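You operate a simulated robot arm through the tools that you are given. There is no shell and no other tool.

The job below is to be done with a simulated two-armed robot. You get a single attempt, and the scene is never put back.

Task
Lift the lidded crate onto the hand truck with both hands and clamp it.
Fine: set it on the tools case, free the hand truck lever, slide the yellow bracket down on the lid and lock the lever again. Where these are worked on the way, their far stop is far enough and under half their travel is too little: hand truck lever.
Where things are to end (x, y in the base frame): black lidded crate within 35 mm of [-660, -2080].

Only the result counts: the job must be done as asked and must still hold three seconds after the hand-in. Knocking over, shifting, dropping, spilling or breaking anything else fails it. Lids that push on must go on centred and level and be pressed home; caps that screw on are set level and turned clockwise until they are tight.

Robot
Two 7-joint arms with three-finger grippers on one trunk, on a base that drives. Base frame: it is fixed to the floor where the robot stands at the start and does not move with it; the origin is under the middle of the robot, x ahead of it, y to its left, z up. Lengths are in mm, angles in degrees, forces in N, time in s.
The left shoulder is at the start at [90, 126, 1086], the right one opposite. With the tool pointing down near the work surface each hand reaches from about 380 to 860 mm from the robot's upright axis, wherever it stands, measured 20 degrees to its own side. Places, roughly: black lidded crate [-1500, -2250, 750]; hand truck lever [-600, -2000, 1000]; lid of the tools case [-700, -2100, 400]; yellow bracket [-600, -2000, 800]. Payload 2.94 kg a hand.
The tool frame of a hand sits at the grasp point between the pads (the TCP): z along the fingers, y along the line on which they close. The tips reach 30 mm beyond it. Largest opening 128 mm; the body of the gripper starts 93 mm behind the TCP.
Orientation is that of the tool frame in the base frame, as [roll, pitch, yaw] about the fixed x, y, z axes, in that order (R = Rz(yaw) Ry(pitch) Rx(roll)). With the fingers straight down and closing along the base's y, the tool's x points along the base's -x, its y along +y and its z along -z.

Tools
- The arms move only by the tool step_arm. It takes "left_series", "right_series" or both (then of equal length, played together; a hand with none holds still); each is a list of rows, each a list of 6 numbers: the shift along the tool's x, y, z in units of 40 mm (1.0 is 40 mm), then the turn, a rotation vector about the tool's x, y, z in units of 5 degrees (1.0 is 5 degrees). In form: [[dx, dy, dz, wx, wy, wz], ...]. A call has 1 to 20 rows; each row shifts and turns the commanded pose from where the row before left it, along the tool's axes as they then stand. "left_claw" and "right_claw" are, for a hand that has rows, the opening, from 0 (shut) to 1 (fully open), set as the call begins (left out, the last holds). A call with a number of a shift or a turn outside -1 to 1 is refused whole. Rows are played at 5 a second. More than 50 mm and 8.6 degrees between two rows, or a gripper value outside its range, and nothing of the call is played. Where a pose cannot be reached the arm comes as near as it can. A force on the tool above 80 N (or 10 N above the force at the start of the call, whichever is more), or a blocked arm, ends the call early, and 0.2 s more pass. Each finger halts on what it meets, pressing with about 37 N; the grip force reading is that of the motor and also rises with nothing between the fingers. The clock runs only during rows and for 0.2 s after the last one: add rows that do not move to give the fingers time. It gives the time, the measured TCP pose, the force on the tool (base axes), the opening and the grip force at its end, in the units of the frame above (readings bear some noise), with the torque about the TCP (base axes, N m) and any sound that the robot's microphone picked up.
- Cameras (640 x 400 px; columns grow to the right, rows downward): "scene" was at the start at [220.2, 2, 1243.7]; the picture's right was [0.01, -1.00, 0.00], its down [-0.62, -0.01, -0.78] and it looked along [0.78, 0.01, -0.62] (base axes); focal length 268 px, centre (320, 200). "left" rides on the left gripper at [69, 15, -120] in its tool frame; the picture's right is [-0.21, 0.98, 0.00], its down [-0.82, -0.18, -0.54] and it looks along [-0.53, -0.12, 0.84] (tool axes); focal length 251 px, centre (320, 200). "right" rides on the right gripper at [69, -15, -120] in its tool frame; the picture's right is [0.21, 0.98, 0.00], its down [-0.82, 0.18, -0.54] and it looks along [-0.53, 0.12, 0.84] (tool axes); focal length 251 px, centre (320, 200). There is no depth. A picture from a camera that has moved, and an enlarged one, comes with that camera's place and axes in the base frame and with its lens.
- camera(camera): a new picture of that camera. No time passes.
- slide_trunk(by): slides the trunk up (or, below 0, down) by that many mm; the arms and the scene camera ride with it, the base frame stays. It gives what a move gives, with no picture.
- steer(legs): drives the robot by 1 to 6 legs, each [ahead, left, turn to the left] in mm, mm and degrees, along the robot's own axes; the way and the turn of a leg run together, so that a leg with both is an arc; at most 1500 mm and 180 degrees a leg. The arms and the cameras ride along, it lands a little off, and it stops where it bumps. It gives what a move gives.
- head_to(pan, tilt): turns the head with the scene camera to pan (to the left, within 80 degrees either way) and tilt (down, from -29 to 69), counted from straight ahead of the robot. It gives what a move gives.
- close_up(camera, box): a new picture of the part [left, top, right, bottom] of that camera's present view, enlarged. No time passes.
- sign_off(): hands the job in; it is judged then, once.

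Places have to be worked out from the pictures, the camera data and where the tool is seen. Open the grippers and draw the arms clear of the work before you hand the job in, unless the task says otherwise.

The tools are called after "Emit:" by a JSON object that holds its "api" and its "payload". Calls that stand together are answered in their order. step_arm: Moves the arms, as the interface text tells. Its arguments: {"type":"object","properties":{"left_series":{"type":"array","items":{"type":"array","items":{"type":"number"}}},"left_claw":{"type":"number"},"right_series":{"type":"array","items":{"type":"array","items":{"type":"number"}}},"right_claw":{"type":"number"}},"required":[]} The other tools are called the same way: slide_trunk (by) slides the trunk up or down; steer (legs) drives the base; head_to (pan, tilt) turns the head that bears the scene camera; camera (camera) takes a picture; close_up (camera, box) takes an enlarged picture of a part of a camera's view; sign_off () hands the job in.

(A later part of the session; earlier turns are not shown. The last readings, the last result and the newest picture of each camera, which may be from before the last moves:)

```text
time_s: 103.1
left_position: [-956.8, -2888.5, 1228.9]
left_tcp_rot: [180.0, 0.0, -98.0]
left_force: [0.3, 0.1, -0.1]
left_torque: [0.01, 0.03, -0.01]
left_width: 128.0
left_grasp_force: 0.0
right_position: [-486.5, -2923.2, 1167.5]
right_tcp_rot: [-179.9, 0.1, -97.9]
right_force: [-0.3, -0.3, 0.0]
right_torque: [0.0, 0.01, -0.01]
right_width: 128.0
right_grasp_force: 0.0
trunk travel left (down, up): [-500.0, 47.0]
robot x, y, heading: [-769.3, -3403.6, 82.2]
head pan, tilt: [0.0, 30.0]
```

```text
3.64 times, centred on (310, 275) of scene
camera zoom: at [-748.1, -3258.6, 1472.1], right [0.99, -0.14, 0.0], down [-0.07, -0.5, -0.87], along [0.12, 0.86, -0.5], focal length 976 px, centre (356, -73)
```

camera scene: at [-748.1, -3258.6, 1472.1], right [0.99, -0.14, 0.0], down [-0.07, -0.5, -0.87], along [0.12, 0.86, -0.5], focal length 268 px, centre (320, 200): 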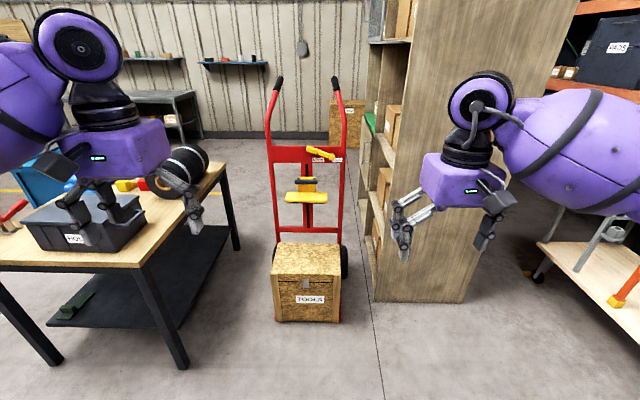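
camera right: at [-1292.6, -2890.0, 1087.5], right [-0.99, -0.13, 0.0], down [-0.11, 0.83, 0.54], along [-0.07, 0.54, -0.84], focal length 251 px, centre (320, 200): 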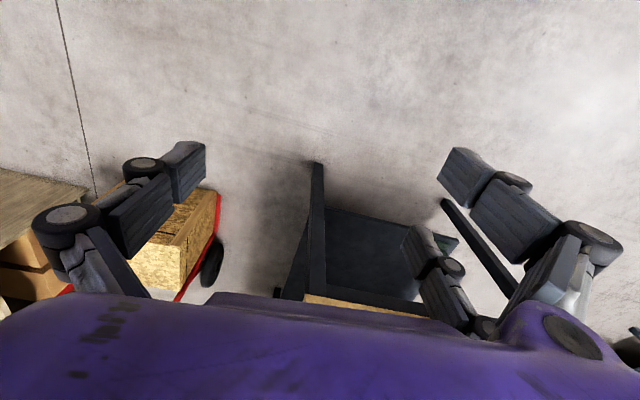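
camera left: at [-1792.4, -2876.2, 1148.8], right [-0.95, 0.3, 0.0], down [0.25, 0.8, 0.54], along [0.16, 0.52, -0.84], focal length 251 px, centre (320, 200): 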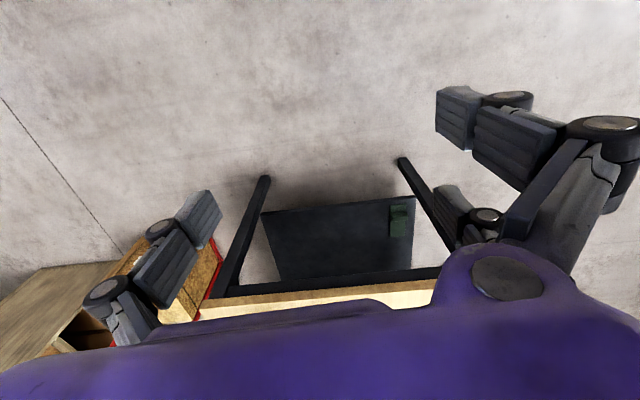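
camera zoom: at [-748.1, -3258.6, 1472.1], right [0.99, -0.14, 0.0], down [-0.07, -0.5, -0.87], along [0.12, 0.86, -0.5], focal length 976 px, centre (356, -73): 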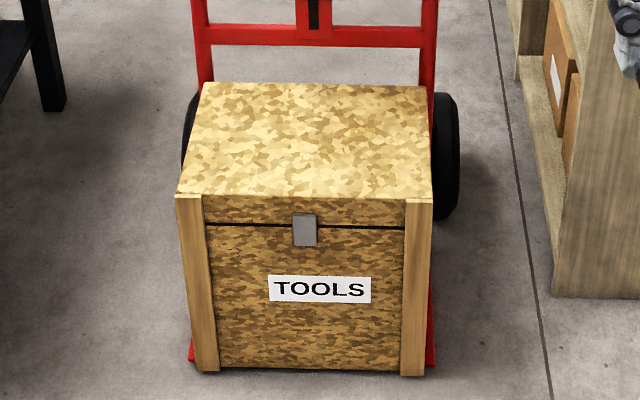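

The case lid comes out centred at about [-659,-2085], z≈406, yaw ≈ −9.3°, matching the target. I lower the trunk for a second view to triangulate bracket and lever.

Emit:
{"api": "slide_trunk", "payload": {"by": -200}}

Emit:
{"api": "camera", "payload": {"camera": "scene"}}

Emit:
{"api": "close_up", "payload": {"camera": "scene", "box": [270, 80, 370, 160]}}

Emit:
{"api": "close_up", "payload": {"camera": "scene", "box": [260, 160, 380, 270]}}

```text
time_s: 105.2
left_position: [-957.3, -2888.8, 1028.6]
left_tcp_rot: [180.0, 0.2, -97.9]
left_force: [0.5, -0.5, 0.5]
left_torque: [0.03, 0.01, 0.04]
left_width: 128.1
left_grasp_force: 0.0
right_position: [-487.5, -2924.9, 968.6]
right_tcp_rot: [-180.0, 0.1, -97.9]
right_force: [0.0, 0.1, -0.3]
right_torque: [0.0, -0.02, 0.01]
right_width: 127.9
right_grasp_force: 0.0
trunk travel left (down, up): [-300.0, 247.0]
robot x, y, heading: [-765.7, -3403.8, 82.1]
head pan, tilt: [0.0, 30.0]
```

```text
taken
camera scene: at [-737.1, -3180.0, 1257.2], right [0.99, -0.14, 0.0], down [-0.07, -0.49, -0.87], along [0.12, 0.86, -0.5], focal length 268 px, centre (320, 200)
```

scene: 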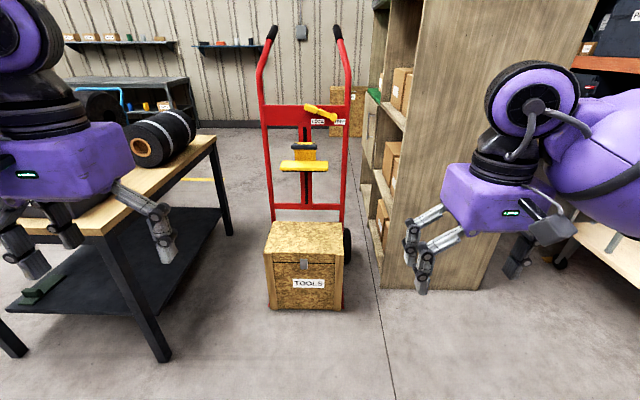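

```text
5.00 times, centred on (320, 120) of scene
camera zoom: at [-737.1, -3180.0, 1257.2], right [0.99, -0.14, 0.0], down [-0.07, -0.49, -0.87], along [0.12, 0.86, -0.5], focal length 1342 px, centre (320, 600)
```

zoom: 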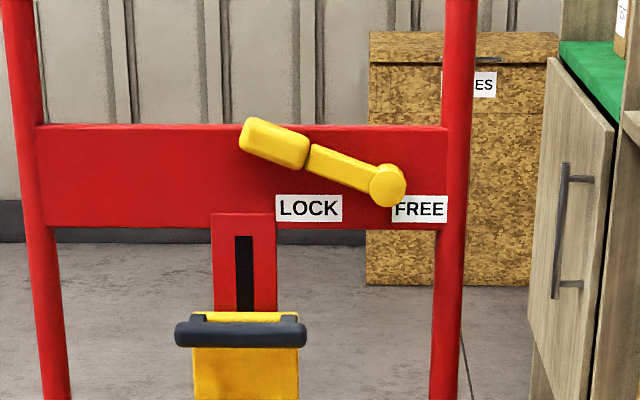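

```text
3.64 times, centred on (320, 215) of scene
camera zoom: at [-737.1, -3180.0, 1257.2], right [0.99, -0.14, 0.0], down [-0.07, -0.49, -0.87], along [0.12, 0.86, -0.5], focal length 976 px, centre (320, 146)
```

zoom: 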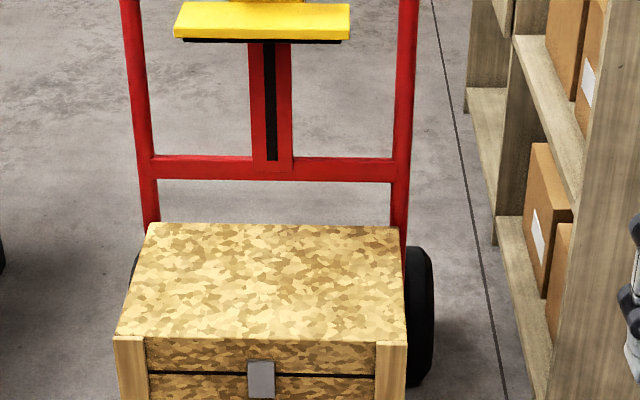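

Triangulation gives: lever pivot ≈[-511,-1990,982], its handle ≈[-613,-1987,1021], bracket grip bar ≈[-647,-2008,858], bracket underside ≈ z 750, case top z≈406. Now I go back to face the crate at heading 80°.

Emit:
{"api": "steer", "payload": {"legs": [[0, 0, -2.1], [0, 990, 0]]}}

Emit:
{"api": "camera", "payload": {"camera": "scene"}}

```text
time_s: 114.4
left_position: [-1873.8, -2698.4, 1028.1]
left_tcp_rot: [179.9, 0.0, -101.3]
left_force: [-0.5, -0.2, -0.3]
left_torque: [0.04, -0.01, 0.02]
left_width: 128.0
left_grasp_force: 0.1
right_position: [-1406.3, -2761.0, 969.3]
right_tcp_rot: [179.9, 0.0, -101.4]
right_force: [0.4, -0.4, 0.3]
right_torque: [0.01, 0.04, 0.01]
right_width: 127.9
right_grasp_force: 0.0
trunk travel left (down, up): [-300.0, 247.0]
robot x, y, heading: [-1712.9, -3223.7, 78.4]
head pan, tilt: [0.0, 30.0]
```

```text
taken
camera scene: at [-1671.9, -3001.9, 1257.1], right [0.98, -0.2, 0.0], down [-0.1, -0.49, -0.87], along [0.17, 0.85, -0.5], focal length 268 px, centre (320, 200)
```

scene: 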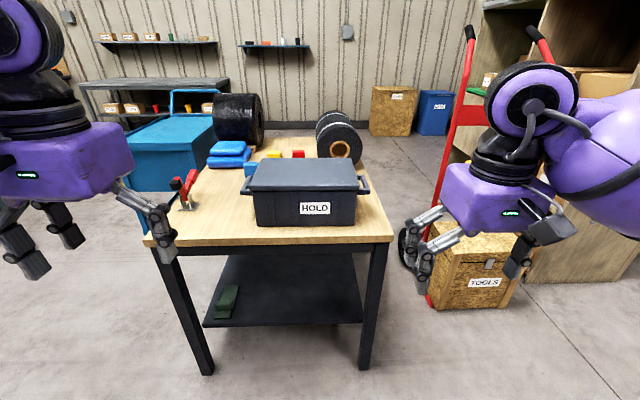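

I trim the heading to 80° and drive forward to about 640 mm before the crate.

Emit:
{"api": "steer", "payload": {"legs": [[0, 0, 1.35], [380, 28, 0]]}}

Emit:
{"api": "camera", "payload": {"camera": "scene"}}

Emit:
{"api": "camera", "payload": {"camera": "right"}}

Emit:
{"api": "camera", "payload": {"camera": "left"}}

```text
time_s: 117.2
left_position: [-1854.8, -2330.3, 1028.1]
left_tcp_rot: [180.0, -0.1, -99.7]
left_force: [-0.3, 0.2, -1.0]
left_torque: [-0.03, -0.03, 0.01]
left_width: 128.2
left_grasp_force: 0.1
right_position: [-1384.5, -2380.3, 968.3]
right_tcp_rot: [-180.0, 0.0, -99.7]
right_force: [-0.8, -0.2, 0.4]
right_torque: [-0.03, -0.02, 0.0]
right_width: 128.0
right_grasp_force: 0.1
trunk travel left (down, up): [-300.0, 247.0]
robot x, y, heading: [-1675.5, -2850.8, 80.3]
head pan, tilt: [0.0, 30.0]
```

```text
taken
camera scene: at [-1642.3, -2628.5, 1257.0], right [0.99, -0.17, 0.0], down [-0.08, -0.49, -0.87], along [0.15, 0.85, -0.5], focal length 268 px, centre (320, 200)
```

scene: 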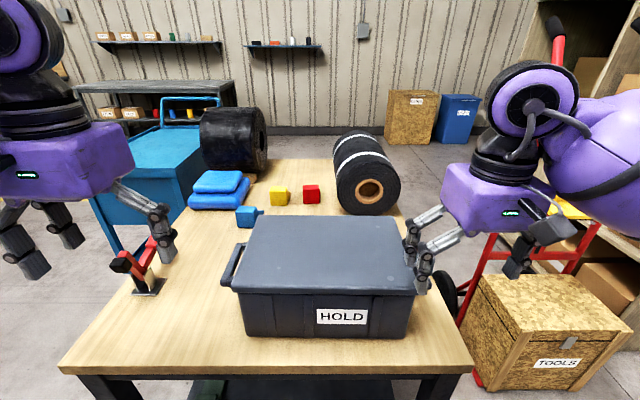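

```text
taken
camera right: at [-1382.2, -2451.0, 1087.4], right [-1.0, -0.05, 0.0], down [-0.04, 0.84, 0.54], along [-0.03, 0.54, -0.84], focal length 251 px, centre (320, 200)
```

right: 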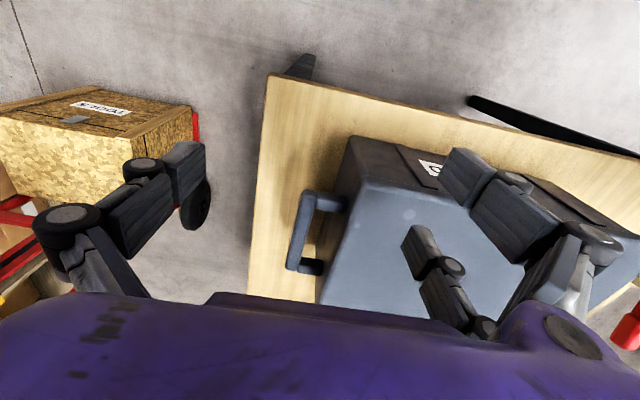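

```text
taken
camera left: at [-1879.3, -2397.2, 1148.7], right [-0.93, 0.38, 0.0], down [0.32, 0.78, 0.54], along [0.2, 0.5, -0.84], focal length 251 px, centre (320, 200)
```

left: 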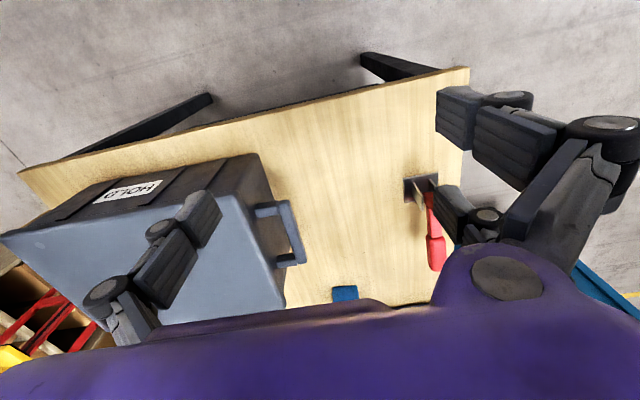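

Both handles are in view of the wrist cameras. I zoom in to measure the handle openings and the finger shapes.

Emit:
{"api": "close_up", "payload": {"camera": "right", "box": [240, 120, 480, 300]}}

Emit:
{"api": "close_up", "payload": {"camera": "left", "box": [180, 140, 360, 300]}}

Emit:
{"api": "close_up", "payload": {"camera": "scene", "box": [210, 190, 440, 350]}}

```text
2.22 times, centred on (360, 210) of right
camera zoom: at [-1382.2, -2451.0, 1087.4], right [-1.0, -0.05, 0.0], down [-0.04, 0.84, 0.54], along [-0.03, 0.54, -0.84], focal length 559 px, centre (231, 178)
```

zoom: 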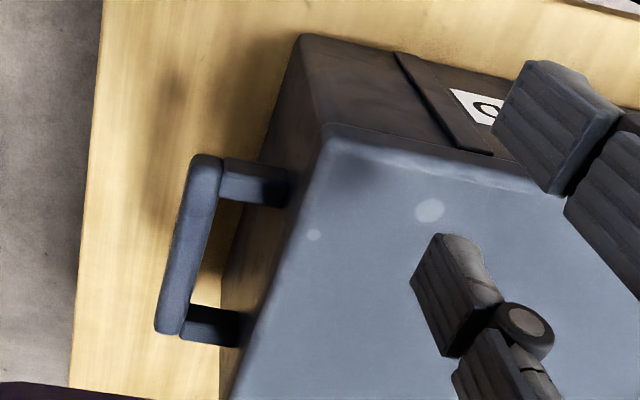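

```text
2.50 times, centred on (270, 220) of left
camera zoom: at [-1879.3, -2397.2, 1148.7], right [-0.93, 0.38, 0.0], down [0.32, 0.78, 0.54], along [0.2, 0.5, -0.84], focal length 629 px, centre (445, 150)
```

zoom: 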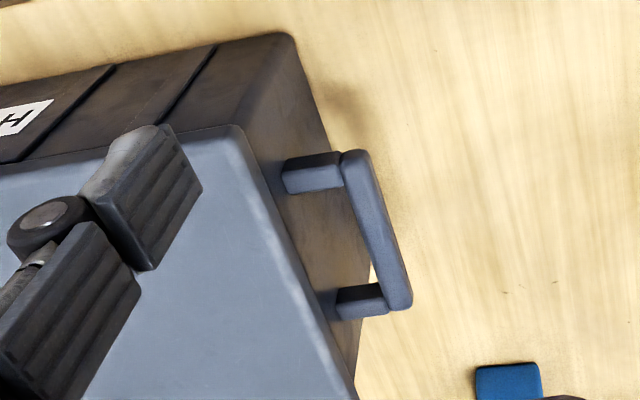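

```text
2.50 times, centred on (325, 270) of scene
camera zoom: at [-1642.3, -2628.5, 1257.0], right [0.99, -0.17, 0.0], down [-0.08, -0.49, -0.87], along [0.15, 0.85, -0.5], focal length 671 px, centre (308, 25)
```

zoom: 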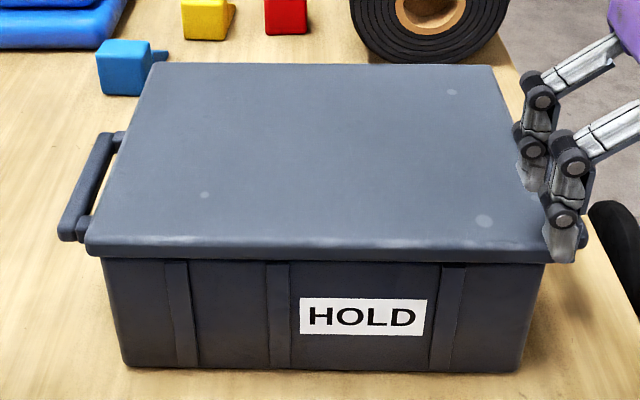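

The bars are ≈389 mm apart; centres ≈[-1369,-2261] (right) and [-1751,-2187] (left), top z≈866, crate yaw ≈ −11°, with ~31 mm gap between bar and lid edge. I set openings to ~35 mm and bring both hands over the bars, staying high.

Emit:
{"api": "step_arm", "payload": {"left_series": [[-0.8, -0.39, 0, 0, 0, 0.05], [-0.8, -0.39, 0, 0, 0, 0.05], [-0.8, -0.39, 0, 0, 0, 0.05], [-0.8, -0.39, 0, 0, 0, 0.05], [-0.78, -0.39, 0, 0, 0, 0.05], [0, 0, 0, 0, 0, 0]], "right_series": [[-0.6, 0.026, 0, 0, 0, 0.05], [-0.6, 0.026, 0, 0, 0, 0.05], [-0.6, 0.026, 0, 0, 0, 0.05], [-0.6, 0.026, 0, 0, 0, 0.05], [-0.6, 0.026, 0, 0, 0, 0.05], [0, 0, 0, 0, 0, 0]], "left_claw": 0.27, "right_claw": 0.27}}

Emit:
{"api": "camera", "payload": {"camera": "right"}}

Emit:
{"api": "camera", "payload": {"camera": "left"}}

Emit:
{"api": "camera", "payload": {"camera": "scene"}}

```text
time_s: 118.6
left_position: [-1750.3, -2186.8, 1028.5]
left_tcp_rot: [180.0, 0.2, -101.1]
left_force: [0.3, 0.0, 0.5]
left_torque: [0.02, -0.01, 0.01]
left_width: 34.6
left_grasp_force: 0.1
right_position: [-1371.0, -2262.5, 968.7]
right_tcp_rot: [180.0, 0.1, -100.8]
right_force: [0.7, -1.4, -0.6]
right_torque: [0.02, -0.01, -0.01]
right_width: 34.8
right_grasp_force: 0.0
trunk travel left (down, up): [-300.0, 247.0]
robot x, y, heading: [-1680.2, -2853.8, 80.3]
head pan, tilt: [0.0, 30.0]
```

```text
taken
camera right: at [-1368.8, -2333.2, 1087.8], right [-1.0, -0.03, 0.0], down [-0.02, 0.84, 0.54], along [-0.01, 0.54, -0.84], focal length 251 px, centre (320, 200)
```

right: 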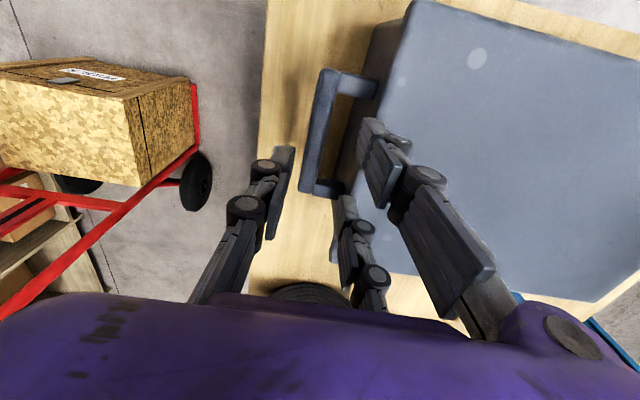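

```text
taken
camera left: at [-1776.4, -2252.4, 1148.2], right [-0.92, 0.4, 0.0], down [0.33, 0.77, 0.54], along [0.21, 0.5, -0.84], focal length 251 px, centre (320, 200)
```

left: 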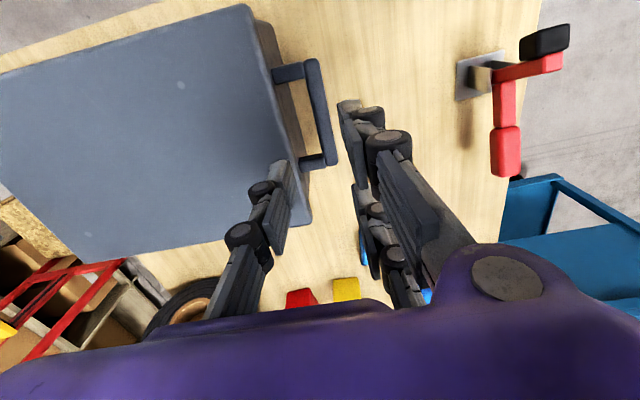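

```text
taken
camera scene: at [-1642.8, -2629.7, 1257.3], right [0.99, -0.17, 0.0], down [-0.08, -0.49, -0.87], along [0.15, 0.85, -0.5], focal length 268 px, centre (320, 200)
```

scene: 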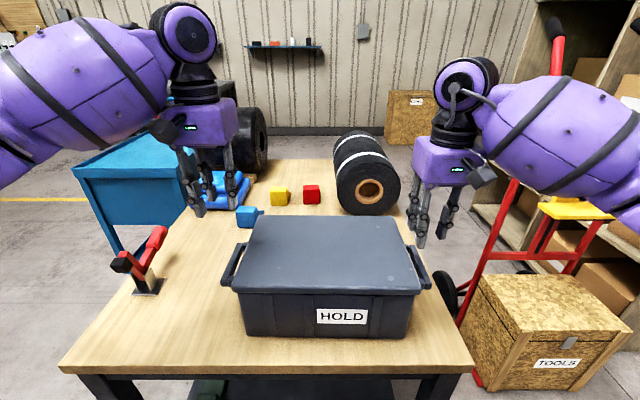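

The bar centres project right under both TCPs. I lower both hands to just above the bars (TCP z≈905) and check.

Emit:
{"api": "step_arm", "payload": {"left_series": [[0, 0, 0.77, 0, 0, 0], [0, 0, 0.77, 0, 0, 0], [0, 0, 0.77, 0, 0, 0], [0, 0, 0.77, 0, 0, 0], [0, 0, 0, 0, 0, 0]], "right_series": [[0, 0, 0.4, 0, 0, 0], [0, 0, 0.4, 0, 0, 0], [0, 0, 0.4, 0, 0, 0], [0, 0, 0.4, 0, 0, 0], [0, 0, 0, 0, 0, 0]]}}

Emit:
{"api": "close_up", "payload": {"camera": "right", "box": [230, 80, 430, 260]}}

Emit:
{"api": "close_up", "payload": {"camera": "left", "box": [220, 80, 420, 260]}}

Emit:
{"api": "close_up", "payload": {"camera": "scene", "box": [180, 150, 460, 350]}}

```text
time_s: 119.8
left_position: [-1748.5, -2187.9, 904.8]
left_tcp_rot: [179.9, 0.0, -100.9]
left_force: [-3.5, -1.5, -0.7]
left_torque: [0.0, -0.04, -0.08]
left_width: 34.0
left_grasp_force: 0.0
right_position: [-1369.8, -2263.6, 903.7]
right_tcp_rot: [-180.0, 0.1, -101.0]
right_force: [3.4, -0.2, 1.3]
right_torque: [0.03, 0.02, 0.03]
right_width: 31.9
right_grasp_force: 0.1
trunk travel left (down, up): [-300.0, 247.0]
robot x, y, heading: [-1680.7, -2852.7, 80.3]
head pan, tilt: [0.0, 30.0]
```

```text
2.22 times, centred on (330, 170) of right
camera zoom: at [-1367.9, -2335.0, 1023.4], right [-1.0, -0.02, 0.0], down [-0.02, 0.84, 0.54], along [-0.01, 0.54, -0.84], focal length 559 px, centre (298, 267)
```

zoom: 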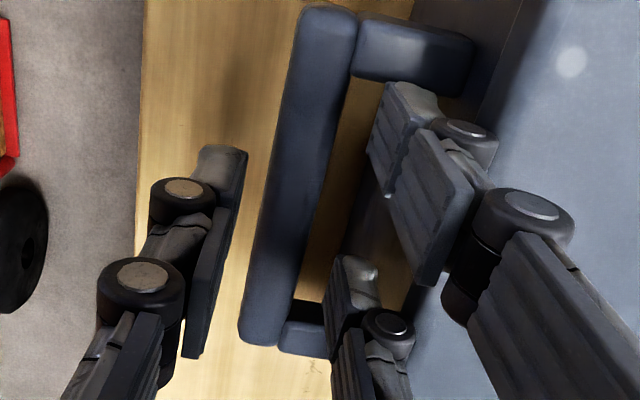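

```text
2.22 times, centred on (320, 170) of left
camera zoom: at [-1774.9, -2253.3, 1025.0], right [-0.92, 0.4, 0.0], down [0.33, 0.77, 0.54], along [0.21, 0.5, -0.84], focal length 559 px, centre (320, 267)
```

zoom: 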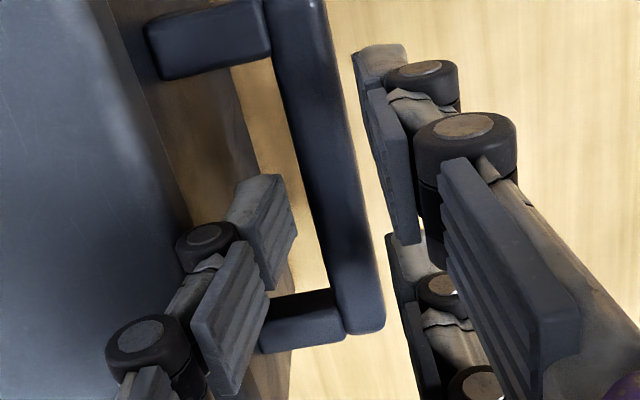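

```text
2.00 times, centred on (320, 250) of scene
camera zoom: at [-1642.3, -2629.2, 1257.2], right [0.99, -0.17, 0.0], down [-0.08, -0.49, -0.87], along [0.15, 0.85, -0.5], focal length 537 px, centre (320, 100)
```

zoom: 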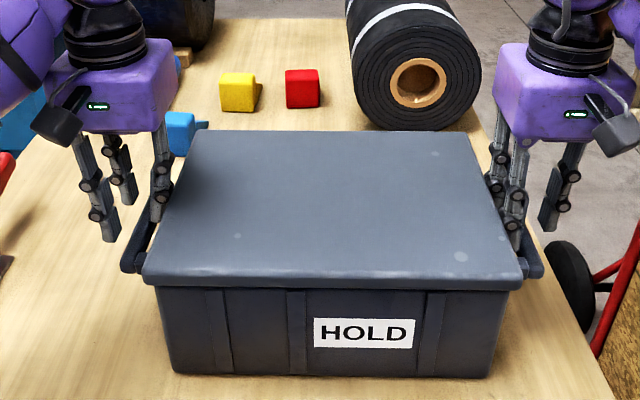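

Side forces of ~3.5 N suggest the inner fingers brush the lid edges, and the left bar sits ~4 mm outward of the left TCP. I narrow the openings to ~26 mm and shift the left hand outward 4 mm.

Emit:
{"api": "step_arm", "payload": {"left_series": [[0, 0.1, 0, 0, 0, 0], [0, 0, 0, 0, 0, 0], [0, 0, 0, 0, 0, 0]], "right_series": [[0, 0, 0, 0, 0, 0], [0, 0, 0, 0, 0, 0], [0, 0, 0, 0, 0, 0]], "left_claw": 0.2, "right_claw": 0.2}}

Emit:
{"api": "close_up", "payload": {"camera": "right", "box": [230, 80, 430, 260]}}

Emit:
{"api": "close_up", "payload": {"camera": "left", "box": [220, 80, 420, 260]}}

```text
time_s: 120.6
left_position: [-1752.9, -2186.1, 905.4]
left_tcp_rot: [180.0, 0.0, -101.0]
left_force: [-0.8, -0.2, 0.1]
left_torque: [0.01, 0.0, 0.02]
left_width: 25.6
left_grasp_force: 0.0
right_position: [-1369.8, -2263.5, 902.8]
right_tcp_rot: [-180.0, 0.1, -101.0]
right_force: [0.5, 0.4, -0.6]
right_torque: [0.0, -0.01, 0.02]
right_width: 25.5
right_grasp_force: 0.0
trunk travel left (down, up): [-300.0, 247.0]
robot x, y, heading: [-1678.5, -2853.6, 80.6]
head pan, tilt: [0.0, 30.0]
```

```text
2.22 times, centred on (330, 170) of right
camera zoom: at [-1368.3, -2334.7, 1023.4], right [-1.0, -0.03, 0.0], down [-0.02, 0.84, 0.54], along [-0.01, 0.54, -0.84], focal length 559 px, centre (298, 267)
```

zoom: 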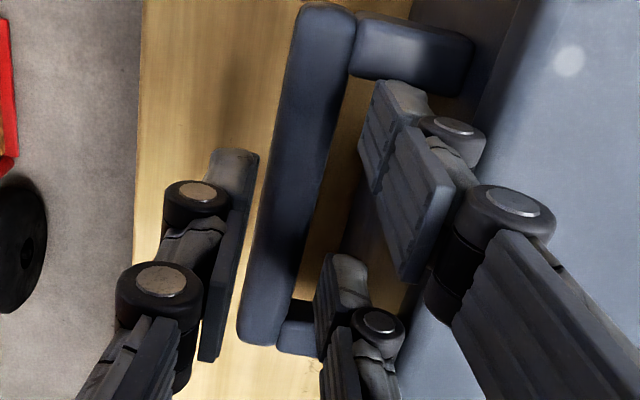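

```text
2.22 times, centred on (320, 170) of left
camera zoom: at [-1778.8, -2252.4, 1025.5], right [-0.92, 0.4, 0.0], down [0.33, 0.77, 0.54], along [0.21, 0.5, -0.84], focal length 559 px, centre (320, 267)
```

zoom: 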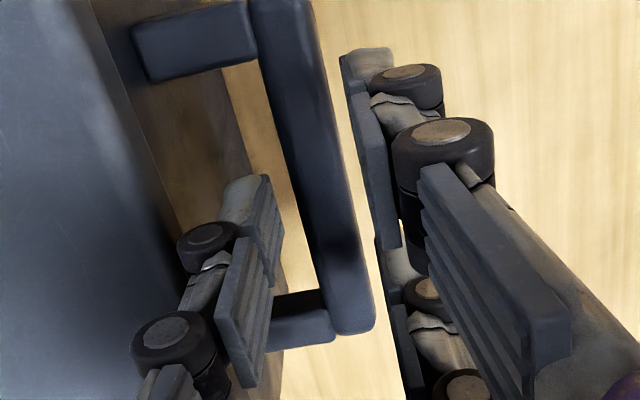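

Forces are now near zero and both bars sit centred between the pads. I centre along the bars (left 4 mm, right 8 mm forward) and lower in small steps while watching the force.

Emit:
{"api": "step_arm", "payload": {"left_series": [[-0.1, 0, 0, 0, 0, 0], [0, 0, 0.1, 0, 0, 0], [0, 0, 0.1, 0, 0, 0], [0, 0, 0.1, 0, 0, 0], [0, 0, 0.1, 0, 0, 0], [0, 0, 0, 0, 0, 0]], "right_series": [[-0.2, 0, 0, 0, 0, 0], [0, 0, 0.1, 0, 0, 0], [0, 0, 0.1, 0, 0, 0], [0, 0, 0.1, 0, 0, 0], [0, 0, 0.1, 0, 0, 0], [0, 0, 0, 0, 0, 0]]}}

```text
time_s: 122.0
left_position: [-1751.1, -2183.9, 888.9]
left_tcp_rot: [179.9, 0.0, -100.9]
left_force: [0.3, -1.0, 0.6]
left_torque: [-0.04, 0.0, -0.02]
left_width: 25.5
left_grasp_force: 0.0
right_position: [-1367.2, -2254.1, 888.5]
right_tcp_rot: [179.9, 0.1, -101.0]
right_force: [0.7, 0.7, -0.2]
right_torque: [0.01, 0.03, 0.03]
right_width: 25.6
right_grasp_force: 0.1
trunk travel left (down, up): [-300.0, 247.0]
robot x, y, heading: [-1679.5, -2852.7, 80.2]
head pan, tilt: [0.0, 30.0]
```

No contact forces yet with the tips at z≈858. I continue down to TCP z≈858 on both hands.

Emit:
{"api": "step_arm", "payload": {"left_series": [[0, 0, 0.15, 0, 0, 0], [0, 0, 0.15, 0, 0, 0], [0, 0, 0.15, 0, 0, 0], [0, 0, 0.15, 0, 0, 0], [0, 0, 0.15, 0, 0, 0], [0, 0, 0, 0, 0, 0]], "right_series": [[0, 0, 0.15, 0, 0, 0], [0, 0, 0.15, 0, 0, 0], [0, 0, 0.15, 0, 0, 0], [0, 0, 0.15, 0, 0, 0], [0, 0, 0.15, 0, 0, 0], [0, 0, 0, 0, 0, 0]]}}

Emit:
{"api": "close_up", "payload": {"camera": "right", "box": [230, 80, 430, 260]}}

Emit:
{"api": "close_up", "payload": {"camera": "left", "box": [220, 80, 420, 260]}}

Emit:
{"api": "close_up", "payload": {"camera": "scene", "box": [180, 150, 460, 350]}}

```text
time_s: 123.4
left_position: [-1751.9, -2184.5, 861.0]
left_tcp_rot: [-180.0, 0.0, -101.0]
left_force: [0.7, -0.9, -0.1]
left_torque: [0.03, 0.04, 0.0]
left_width: 25.5
left_grasp_force: 0.1
right_position: [-1367.3, -2253.2, 860.5]
right_tcp_rot: [180.0, 0.1, -100.9]
right_force: [0.3, -0.7, -0.2]
right_torque: [0.02, -0.01, 0.01]
right_width: 25.7
right_grasp_force: 0.0
trunk travel left (down, up): [-300.0, 247.0]
robot x, y, heading: [-1677.5, -2856.3, 80.1]
head pan, tilt: [0.0, 30.0]
```

```text
2.22 times, centred on (330, 170) of right
camera zoom: at [-1365.9, -2324.3, 978.5], right [-1.0, -0.02, 0.0], down [-0.02, 0.84, 0.54], along [-0.01, 0.54, -0.84], focal length 559 px, centre (298, 267)
```

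zoom: 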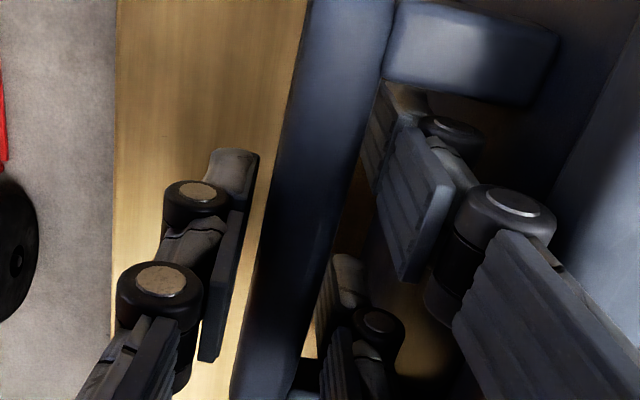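

```text
2.22 times, centred on (320, 170) of left
camera zoom: at [-1778.6, -2250.2, 979.9], right [-0.92, 0.4, 0.0], down [0.33, 0.77, 0.54], along [0.21, 0.5, -0.84], focal length 559 px, centre (320, 267)
```

zoom: 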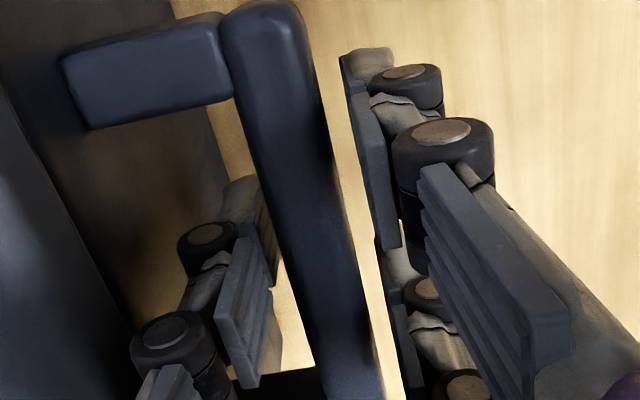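

```text
2.00 times, centred on (320, 250) of scene
camera zoom: at [-1642.3, -2629.0, 1257.1], right [0.99, -0.17, 0.0], down [-0.08, -0.49, -0.87], along [0.15, 0.85, -0.5], focal length 537 px, centre (320, 100)
```

zoom: 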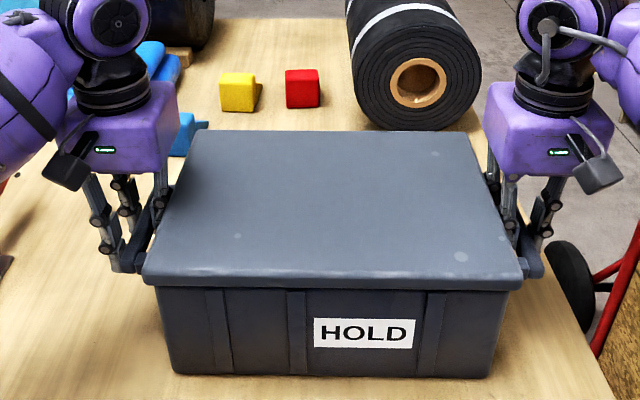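

The fingers straddle both bars. I lower 5 mm more and close both grippers.

Emit:
{"api": "step_arm", "payload": {"left_series": [[0, 0, 0.13, 0, 0, 0], [0, 0, 0, 0, 0, 0]], "right_series": [[0, 0, 0.13, 0, 0, 0], [0, 0, 0, 0, 0, 0]]}}

Emit:
{"api": "step_arm", "payload": {"left_series": [[0, 0, 0, 0, 0, 0], [0, 0, 0, 0, 0, 0], [0, 0, 0, 0, 0, 0], [0, 0, 0, 0, 0, 0]], "right_series": [[0, 0, 0, 0, 0, 0], [0, 0, 0, 0, 0, 0], [0, 0, 0, 0, 0, 0], [0, 0, 0, 0, 0, 0]], "left_claw": 0, "right_claw": 0}}

```text
time_s: 124.0
left_position: [-1752.1, -2182.2, 854.9]
left_tcp_rot: [179.9, 0.1, -101.0]
left_force: [0.0, 1.3, -0.2]
left_torque: [0.02, 0.01, 0.0]
left_width: 25.8
left_grasp_force: 0.1
right_position: [-1366.2, -2253.1, 854.2]
right_tcp_rot: [-179.9, 0.0, -101.0]
right_force: [0.2, -0.5, -0.4]
right_torque: [0.03, 0.01, -0.01]
right_width: 25.5
right_grasp_force: 0.0
trunk travel left (down, up): [-300.0, 247.0]
robot x, y, heading: [-1680.2, -2855.3, 80.4]
head pan, tilt: [0.0, 30.0]
```

```text
time_s: 125.0
left_position: [-1752.7, -2184.2, 852.7]
left_tcp_rot: [180.0, 0.0, -101.0]
left_force: [10.7, -0.4, -0.6]
left_torque: [-0.04, -0.02, 0.82]
left_width: 16.9
left_grasp_force: 37.5
right_position: [-1367.2, -2254.7, 854.2]
right_tcp_rot: [179.9, 0.0, -100.9]
right_force: [-4.9, -2.8, -0.4]
right_torque: [0.48, -0.06, 0.63]
right_width: 16.8
right_grasp_force: 36.6
trunk travel left (down, up): [-300.0, 247.0]
robot x, y, heading: [-1682.0, -2853.2, 80.3]
head pan, tilt: [0.0, 30.0]
```

Both grips read ~17 mm at 37 N on the bars. I ease the left hand 1.5 mm inward to reduce the internal squeeze, then lift with the trunk by 60 mm.

Emit:
{"api": "step_arm", "payload": {"left_series": [[0, -0.04, 0, 0, 0, 0], [0, 0, 0, 0, 0, 0]], "right_series": [[0, 0, 0, 0, 0, 0], [0, 0, 0, 0, 0, 0]]}}

Emit:
{"api": "slide_trunk", "payload": {"by": 30}}

Emit:
{"api": "camera", "payload": {"camera": "scene"}}

```text
time_s: 125.6
left_position: [-1749.7, -2183.4, 853.7]
left_tcp_rot: [-180.0, 0.0, -100.8]
left_force: [7.1, -0.9, 0.3]
left_torque: [0.63, -0.05, 0.35]
left_width: 16.6
left_grasp_force: 36.9
right_position: [-1367.6, -2252.4, 854.2]
right_tcp_rot: [-180.0, 0.0, -100.9]
right_force: [-5.6, -3.5, -0.6]
right_torque: [0.34, 0.07, 0.47]
right_width: 16.8
right_grasp_force: 37.0
trunk travel left (down, up): [-300.0, 247.0]
robot x, y, heading: [-1680.1, -2853.0, 80.2]
head pan, tilt: [0.0, 30.0]
```

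```text
time_s: 126.3
left_position: [-1750.7, -2182.4, 882.2]
left_tcp_rot: [179.9, -0.2, -100.9]
left_force: [2.8, 1.9, -11.5]
left_torque: [-0.06, 0.04, 0.29]
left_width: 16.7
left_grasp_force: 37.0
right_position: [-1367.8, -2252.1, 880.4]
right_tcp_rot: [179.9, -0.3, -101.0]
right_force: [-3.6, -1.8, -10.2]
right_torque: [-0.01, 0.0, 0.61]
right_width: 17.1
right_grasp_force: 37.3
trunk travel left (down, up): [-330.0, 217.0]
robot x, y, heading: [-1682.9, -2853.7, 80.2]
head pan, tilt: [0.0, 30.0]
```

```text
taken
camera scene: at [-1643.0, -2633.1, 1285.8], right [0.99, -0.17, 0.0], down [-0.08, -0.49, -0.86], along [0.15, 0.85, -0.5], focal length 268 px, centre (320, 200)
```

scene: 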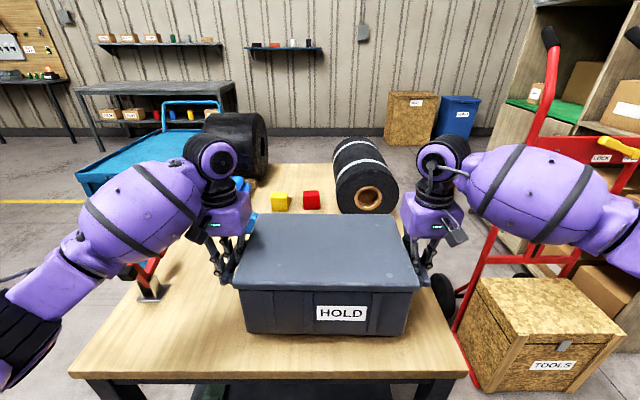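

The load reads ~11 N per hand, so the crate is being carried. I raise a bit more to clear the table.

Emit:
{"api": "slide_trunk", "payload": {"by": 40}}

Emit:
{"api": "close_up", "payload": {"camera": "scene", "box": [180, 150, 460, 350]}}

```text
time_s: 127.1
left_position: [-1750.1, -2182.4, 922.1]
left_tcp_rot: [180.0, -0.2, -100.9]
left_force: [0.6, 3.4, -11.1]
left_torque: [-0.11, 0.06, 0.5]
left_width: 17.0
left_grasp_force: 37.0
right_position: [-1366.6, -2252.1, 920.5]
right_tcp_rot: [-179.9, -0.3, -101.0]
right_force: [-1.0, -1.8, -10.7]
right_torque: [0.06, 0.04, 0.66]
right_width: 16.7
right_grasp_force: 37.1
trunk travel left (down, up): [-370.0, 177.0]
robot x, y, heading: [-1681.1, -2851.4, 80.5]
head pan, tilt: [0.0, 30.0]
```

```text
2.00 times, centred on (320, 250) of scene
camera zoom: at [-1644.7, -2642.9, 1325.3], right [0.99, -0.17, 0.0], down [-0.08, -0.49, -0.86], along [0.15, 0.85, -0.5], focal length 537 px, centre (320, 100)
```

zoom: 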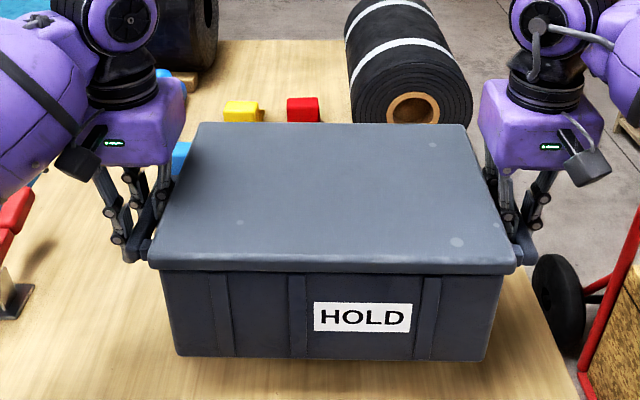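

The crate hangs level ~68 mm above the table. I back off 200 mm, then slide right towards the truck.

Emit:
{"api": "steer", "payload": {"legs": [[-200, 0, 0], [0, -850, 0]]}}

Emit:
{"api": "camera", "payload": {"camera": "scene"}}

```text
time_s: 136.6
left_position: [-890.8, -2538.1, 922.3]
left_tcp_rot: [-180.0, -0.1, -101.8]
left_force: [-9.3, 4.4, -10.5]
left_torque: [0.03, 0.05, 0.46]
left_width: 17.2
left_grasp_force: 37.0
right_position: [-509.1, -2614.0, 921.5]
right_tcp_rot: [180.0, -0.1, -101.9]
right_force: [9.9, -4.7, -11.3]
right_torque: [-0.11, -0.04, 0.59]
right_width: 16.8
right_grasp_force: 36.7
trunk travel left (down, up): [-370.0, 177.0]
robot x, y, heading: [-832.1, -3210.5, 79.5]
head pan, tilt: [0.0, 30.0]
```

```text
taken
camera scene: at [-792.2, -3000.1, 1325.4], right [0.98, -0.18, 0.0], down [-0.09, -0.49, -0.87], along [0.16, 0.85, -0.5], focal length 268 px, centre (320, 200)
```

scene: 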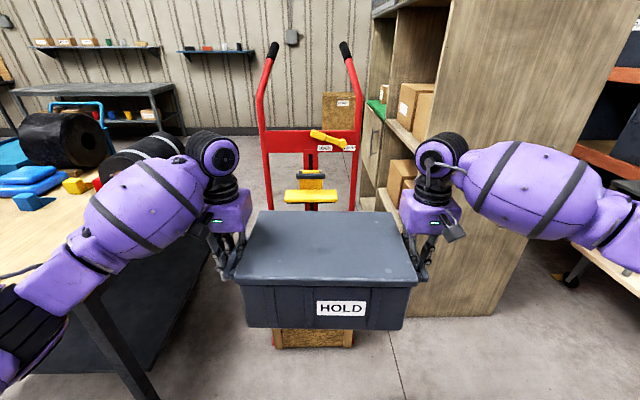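

The crate is now in front of the truck at centre ≈[-700,-2576]. I turn +2° to match the truck and lower the trunk so the crate will pass under the bracket.

Emit:
{"api": "steer", "payload": {"legs": [[0, 0, 2]]}}

Emit:
{"api": "slide_trunk", "payload": {"by": -200}}

Emit:
{"api": "camera", "payload": {"camera": "scene"}}

```text
time_s: 137.4
left_position: [-913.6, -2540.5, 922.9]
left_tcp_rot: [179.9, -0.2, -99.8]
left_force: [2.0, 1.5, -11.3]
left_torque: [-0.24, 0.1, 0.3]
left_width: 16.7
left_grasp_force: 36.9
right_position: [-528.0, -2603.6, 922.3]
right_tcp_rot: [-179.9, -0.1, -99.9]
right_force: [-0.6, -2.6, -10.5]
right_torque: [0.18, 0.01, 0.51]
right_width: 16.8
right_grasp_force: 36.5
trunk travel left (down, up): [-370.0, 177.0]
robot x, y, heading: [-827.7, -3210.4, 81.4]
head pan, tilt: [0.0, 30.0]
```

```text
time_s: 139.5
left_position: [-913.1, -2540.3, 723.7]
left_tcp_rot: [179.9, 0.0, -99.9]
left_force: [0.7, 1.2, -11.2]
left_torque: [-0.12, 0.08, 0.24]
left_width: 16.7
left_grasp_force: 37.5
right_position: [-529.6, -2604.8, 722.2]
right_tcp_rot: [-180.0, -0.1, -100.0]
right_force: [-1.0, -2.0, -10.4]
right_torque: [0.13, 0.0, 0.36]
right_width: 16.6
right_grasp_force: 36.6
trunk travel left (down, up): [-170.0, 377.0]
robot x, y, heading: [-829.5, -3207.9, 81.4]
head pan, tilt: [0.0, 30.0]
```

```text
taken
camera scene: at [-790.5, -2941.6, 1117.8], right [0.99, -0.15, 0.0], down [-0.08, -0.5, -0.87], along [0.13, 0.86, -0.5], focal length 268 px, centre (320, 200)
```

scene: 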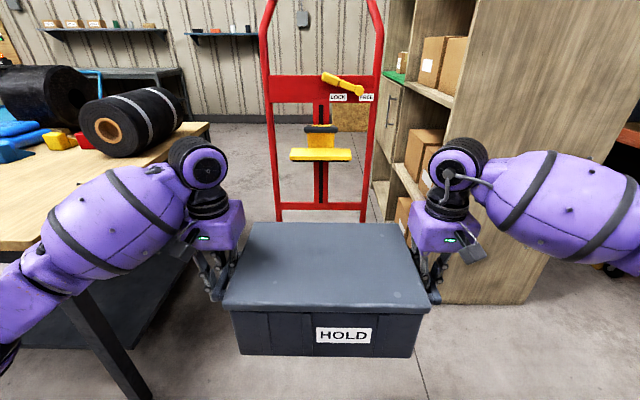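

Crate centre ≈[-721,-2572], yaw ≈ −9.6°. Before advancing I check the left elbow's clearance to the table.

Emit:
{"api": "head_to", "payload": {"pan": 45, "tilt": 30}}

Emit:
{"api": "camera", "payload": {"camera": "scene"}}

Emit:
{"api": "head_to", "payload": {"pan": -45, "tilt": 30}}

Emit:
{"api": "camera", "payload": {"camera": "scene"}}

```text
time_s: 140.7
left_position: [-913.6, -2540.5, 722.6]
left_tcp_rot: [180.0, -0.1, -99.8]
left_force: [0.9, 0.9, -10.8]
left_torque: [0.06, 0.02, 0.19]
left_width: 16.8
left_grasp_force: 36.9
right_position: [-528.0, -2602.6, 721.4]
right_tcp_rot: [-180.0, -0.1, -99.9]
right_force: [-0.1, -1.8, -10.0]
right_torque: [-0.09, 0.06, 0.25]
right_width: 16.4
right_grasp_force: 36.8
trunk travel left (down, up): [-170.0, 377.0]
robot x, y, heading: [-830.4, -3209.9, 81.2]
head pan, tilt: [45.0, 30.0]
```

```text
taken
camera scene: at [-856.8, -2956.7, 1119.0], right [0.81, 0.58, 0.0], down [0.28, -0.4, -0.87], along [-0.51, 0.71, -0.49], focal length 268 px, centre (320, 200)
```

scene: 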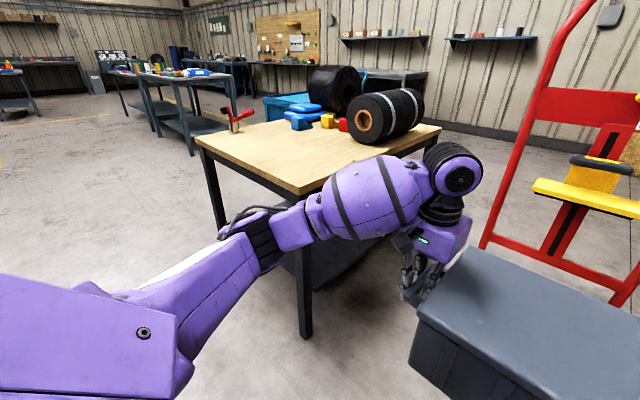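

```text
time_s: 142.3
left_position: [-913.0, -2541.1, 722.7]
left_tcp_rot: [179.9, -0.1, -99.7]
left_force: [0.3, 1.9, -9.8]
left_torque: [0.03, 0.05, 0.21]
left_width: 16.9
left_grasp_force: 37.2
right_position: [-527.9, -2603.6, 722.0]
right_tcp_rot: [-179.9, -0.1, -100.0]
right_force: [-1.2, -1.8, -10.4]
right_torque: [-0.08, 0.14, 0.33]
right_width: 16.9
right_grasp_force: 37.4
trunk travel left (down, up): [-170.0, 377.0]
robot x, y, heading: [-828.7, -3208.7, 81.4]
head pan, tilt: [-45.0, 30.0]
```

```text
taken
camera scene: at [-731.5, -2976.4, 1118.3], right [0.6, -0.8, 0.0], down [-0.4, -0.3, -0.87], along [0.7, 0.52, -0.5], focal length 268 px, centre (320, 200)
```

scene: 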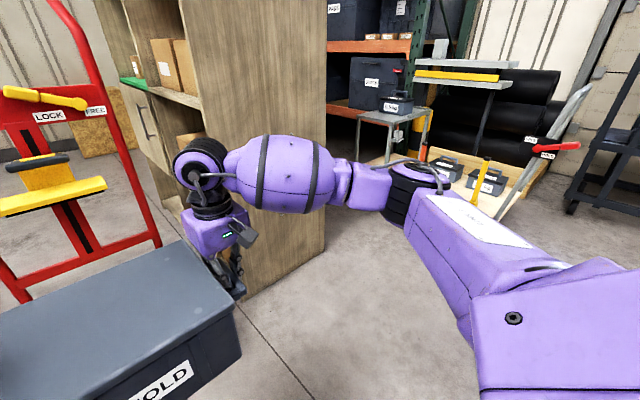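

Elbows look clear: left elbow ends ~240 mm from the table edge, right elbow ~120 mm from the cabinet. I lower the trunk another 155 mm, then advance most of the way.

Emit:
{"api": "head_to", "payload": {"pan": 0, "tilt": 30}}

Emit:
{"api": "slide_trunk", "payload": {"by": -150}}

Emit:
{"api": "steer", "payload": {"legs": [[350, 8, 0]]}}

Emit:
{"api": "camera", "payload": {"camera": "scene"}}

```text
time_s: 143.4
left_position: [-914.4, -2540.0, 722.4]
left_tcp_rot: [-180.0, -0.1, -99.7]
left_force: [0.1, 1.9, -11.3]
left_torque: [-0.1, 0.03, 0.25]
left_width: 16.6
left_grasp_force: 36.9
right_position: [-527.6, -2602.8, 720.6]
right_tcp_rot: [-179.9, -0.1, -99.9]
right_force: [-1.5, -1.1, -10.8]
right_torque: [0.01, 0.05, 0.33]
right_width: 17.0
right_grasp_force: 37.1
trunk travel left (down, up): [-170.0, 377.0]
robot x, y, heading: [-829.4, -3211.0, 81.3]
head pan, tilt: [0.0, 30.0]
```

```text
time_s: 145.2
left_position: [-912.8, -2540.7, 572.7]
left_tcp_rot: [179.9, 0.0, -99.8]
left_force: [1.4, 1.3, -10.2]
left_torque: [-0.02, 0.04, 0.16]
left_width: 16.8
left_grasp_force: 37.0
right_position: [-528.6, -2603.7, 570.7]
right_tcp_rot: [-180.0, -0.1, -99.9]
right_force: [-2.2, -0.9, -10.2]
right_torque: [0.01, 0.09, 0.21]
right_width: 16.6
right_grasp_force: 37.0
trunk travel left (down, up): [-20.0, 527.0]
robot x, y, heading: [-828.4, -3203.8, 81.0]
head pan, tilt: [0.0, 30.0]
```

```text
time_s: 147.4
left_position: [-859.1, -2206.4, 572.4]
left_tcp_rot: [179.9, -0.1, -100.7]
left_force: [0.7, 1.4, -11.4]
left_torque: [0.01, 0.05, 0.2]
left_width: 16.6
left_grasp_force: 36.9
right_position: [-473.9, -2275.9, 570.4]
right_tcp_rot: [-179.9, -0.1, -100.7]
right_force: [-0.8, -0.4, -10.9]
right_torque: [-0.08, 0.07, 0.29]
right_width: 16.9
right_grasp_force: 36.4
trunk travel left (down, up): [-20.0, 527.0]
robot x, y, heading: [-782.7, -2878.4, 80.5]
head pan, tilt: [0.0, 30.0]
```

```text
taken
camera scene: at [-732.7, -2558.0, 958.4], right [0.99, -0.17, 0.0], down [-0.08, -0.49, -0.87], along [0.14, 0.85, -0.5], focal length 268 px, centre (320, 200)
```

scene: 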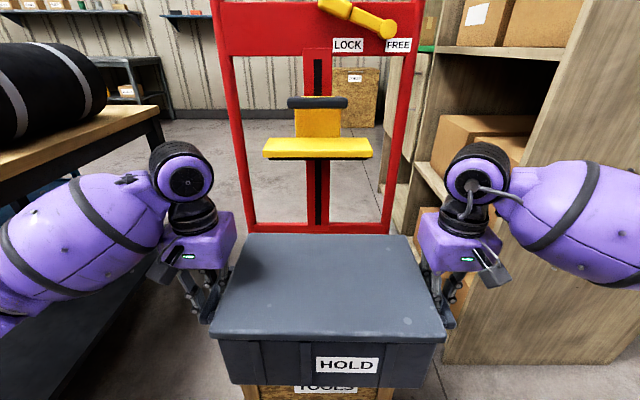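

Crate centre ≈[-666,-2241], needing ~158 mm more ahead and ~20 mm left. I zoom on the bracket and lever from here for better positions.

Emit:
{"api": "close_up", "payload": {"camera": "scene", "box": [200, 0, 440, 150]}}

Emit:
{"api": "close_up", "payload": {"camera": "scene", "box": [220, 80, 420, 250]}}

```text
2.67 times, centred on (320, 75) of scene
camera zoom: at [-732.7, -2558.0, 958.4], right [0.99, -0.17, 0.0], down [-0.08, -0.49, -0.87], along [0.14, 0.85, -0.5], focal length 716 px, centre (320, 533)
```

zoom: 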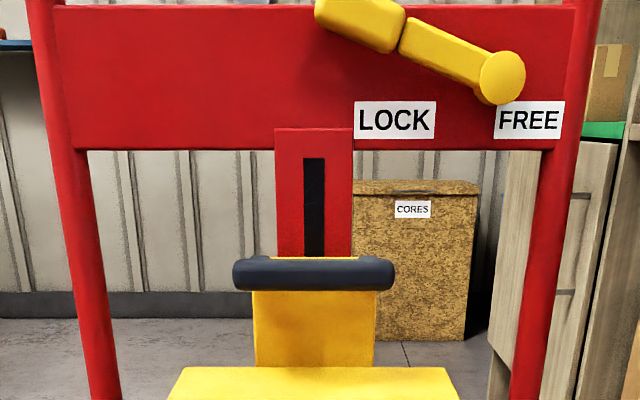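

```text
2.35 times, centred on (320, 165) of scene
camera zoom: at [-732.7, -2558.0, 958.4], right [0.99, -0.17, 0.0], down [-0.08, -0.49, -0.87], along [0.14, 0.85, -0.5], focal length 632 px, centre (320, 282)
```

zoom: 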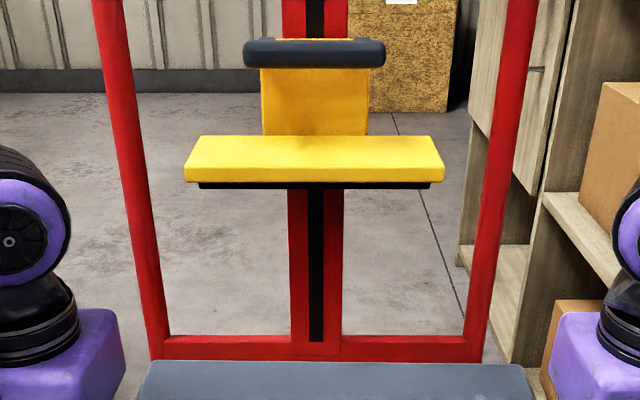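

Bracket lip front is ≈[-654,-2062,767] and its grip bar ≈[-648,-2014,861]; the crate (top z≈619) passes under it. I advance the last 152 mm with 20 mm to the left.

Emit:
{"api": "steer", "payload": {"legs": [[152, 20, 0.5]]}}

Emit:
{"api": "camera", "payload": {"camera": "scene"}}

```text
time_s: 148.8
left_position: [-857.8, -2052.4, 571.3]
left_tcp_rot: [179.9, -0.2, -100.4]
left_force: [1.2, 0.9, -11.5]
left_torque: [-0.07, 0.04, 0.16]
left_width: 16.9
left_grasp_force: 36.6
right_position: [-471.4, -2120.5, 571.1]
right_tcp_rot: [-179.9, -0.2, -100.4]
right_force: [-0.4, -0.6, -10.2]
right_torque: [0.01, 0.1, 0.14]
right_width: 16.7
right_grasp_force: 36.9
trunk travel left (down, up): [-20.0, 527.0]
robot x, y, heading: [-783.7, -2721.8, 81.0]
head pan, tilt: [0.0, 30.0]
```

```text
taken
camera scene: at [-728.8, -2402.7, 958.4], right [0.99, -0.16, 0.0], down [-0.08, -0.5, -0.86], along [0.14, 0.85, -0.5], focal length 268 px, centre (320, 200)
```

scene: 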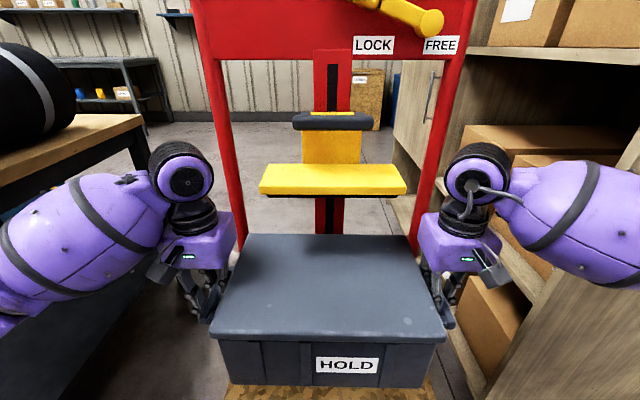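

The crate is at ≈[-664,-2086], yaw −10°, right over the case. I lower both hands together by 58 mm, then feel for contact.

Emit:
{"api": "step_arm", "payload": {"left_series": [[0, 0, 0.25, 0, 0, 0], [0, 0, 0.25, 0, 0, 0], [0, 0, 0.25, 0, 0, 0], [0, 0, 0.25, 0, 0, 0], [0, 0, 0.25, 0, 0, 0], [0, 0, 0.2, 0, 0, 0], [0, 0, 0, 0, 0, 0]], "right_series": [[0, 0, 0.25, 0, 0, 0], [0, 0, 0.25, 0, 0, 0], [0, 0, 0.25, 0, 0, 0], [0, 0, 0.25, 0, 0, 0], [0, 0, 0.25, 0, 0, 0], [0, 0, 0.2, 0, 0, 0], [0, 0, 0, 0, 0, 0]]}}

```text
time_s: 150.4
left_position: [-856.3, -2053.2, 514.5]
left_tcp_rot: [180.0, -0.3, -100.4]
left_force: [8.5, -2.8, -11.7]
left_torque: [-0.1, 0.16, -0.03]
left_width: 17.0
left_grasp_force: 37.1
right_position: [-471.5, -2120.1, 514.7]
right_tcp_rot: [-179.9, -0.1, -100.5]
right_force: [-9.0, 2.1, -10.6]
right_torque: [0.13, 0.12, -0.43]
right_width: 16.6
right_grasp_force: 37.4
trunk travel left (down, up): [-20.0, 527.0]
robot x, y, heading: [-776.1, -2716.6, 81.0]
head pan, tilt: [0.0, 30.0]
```

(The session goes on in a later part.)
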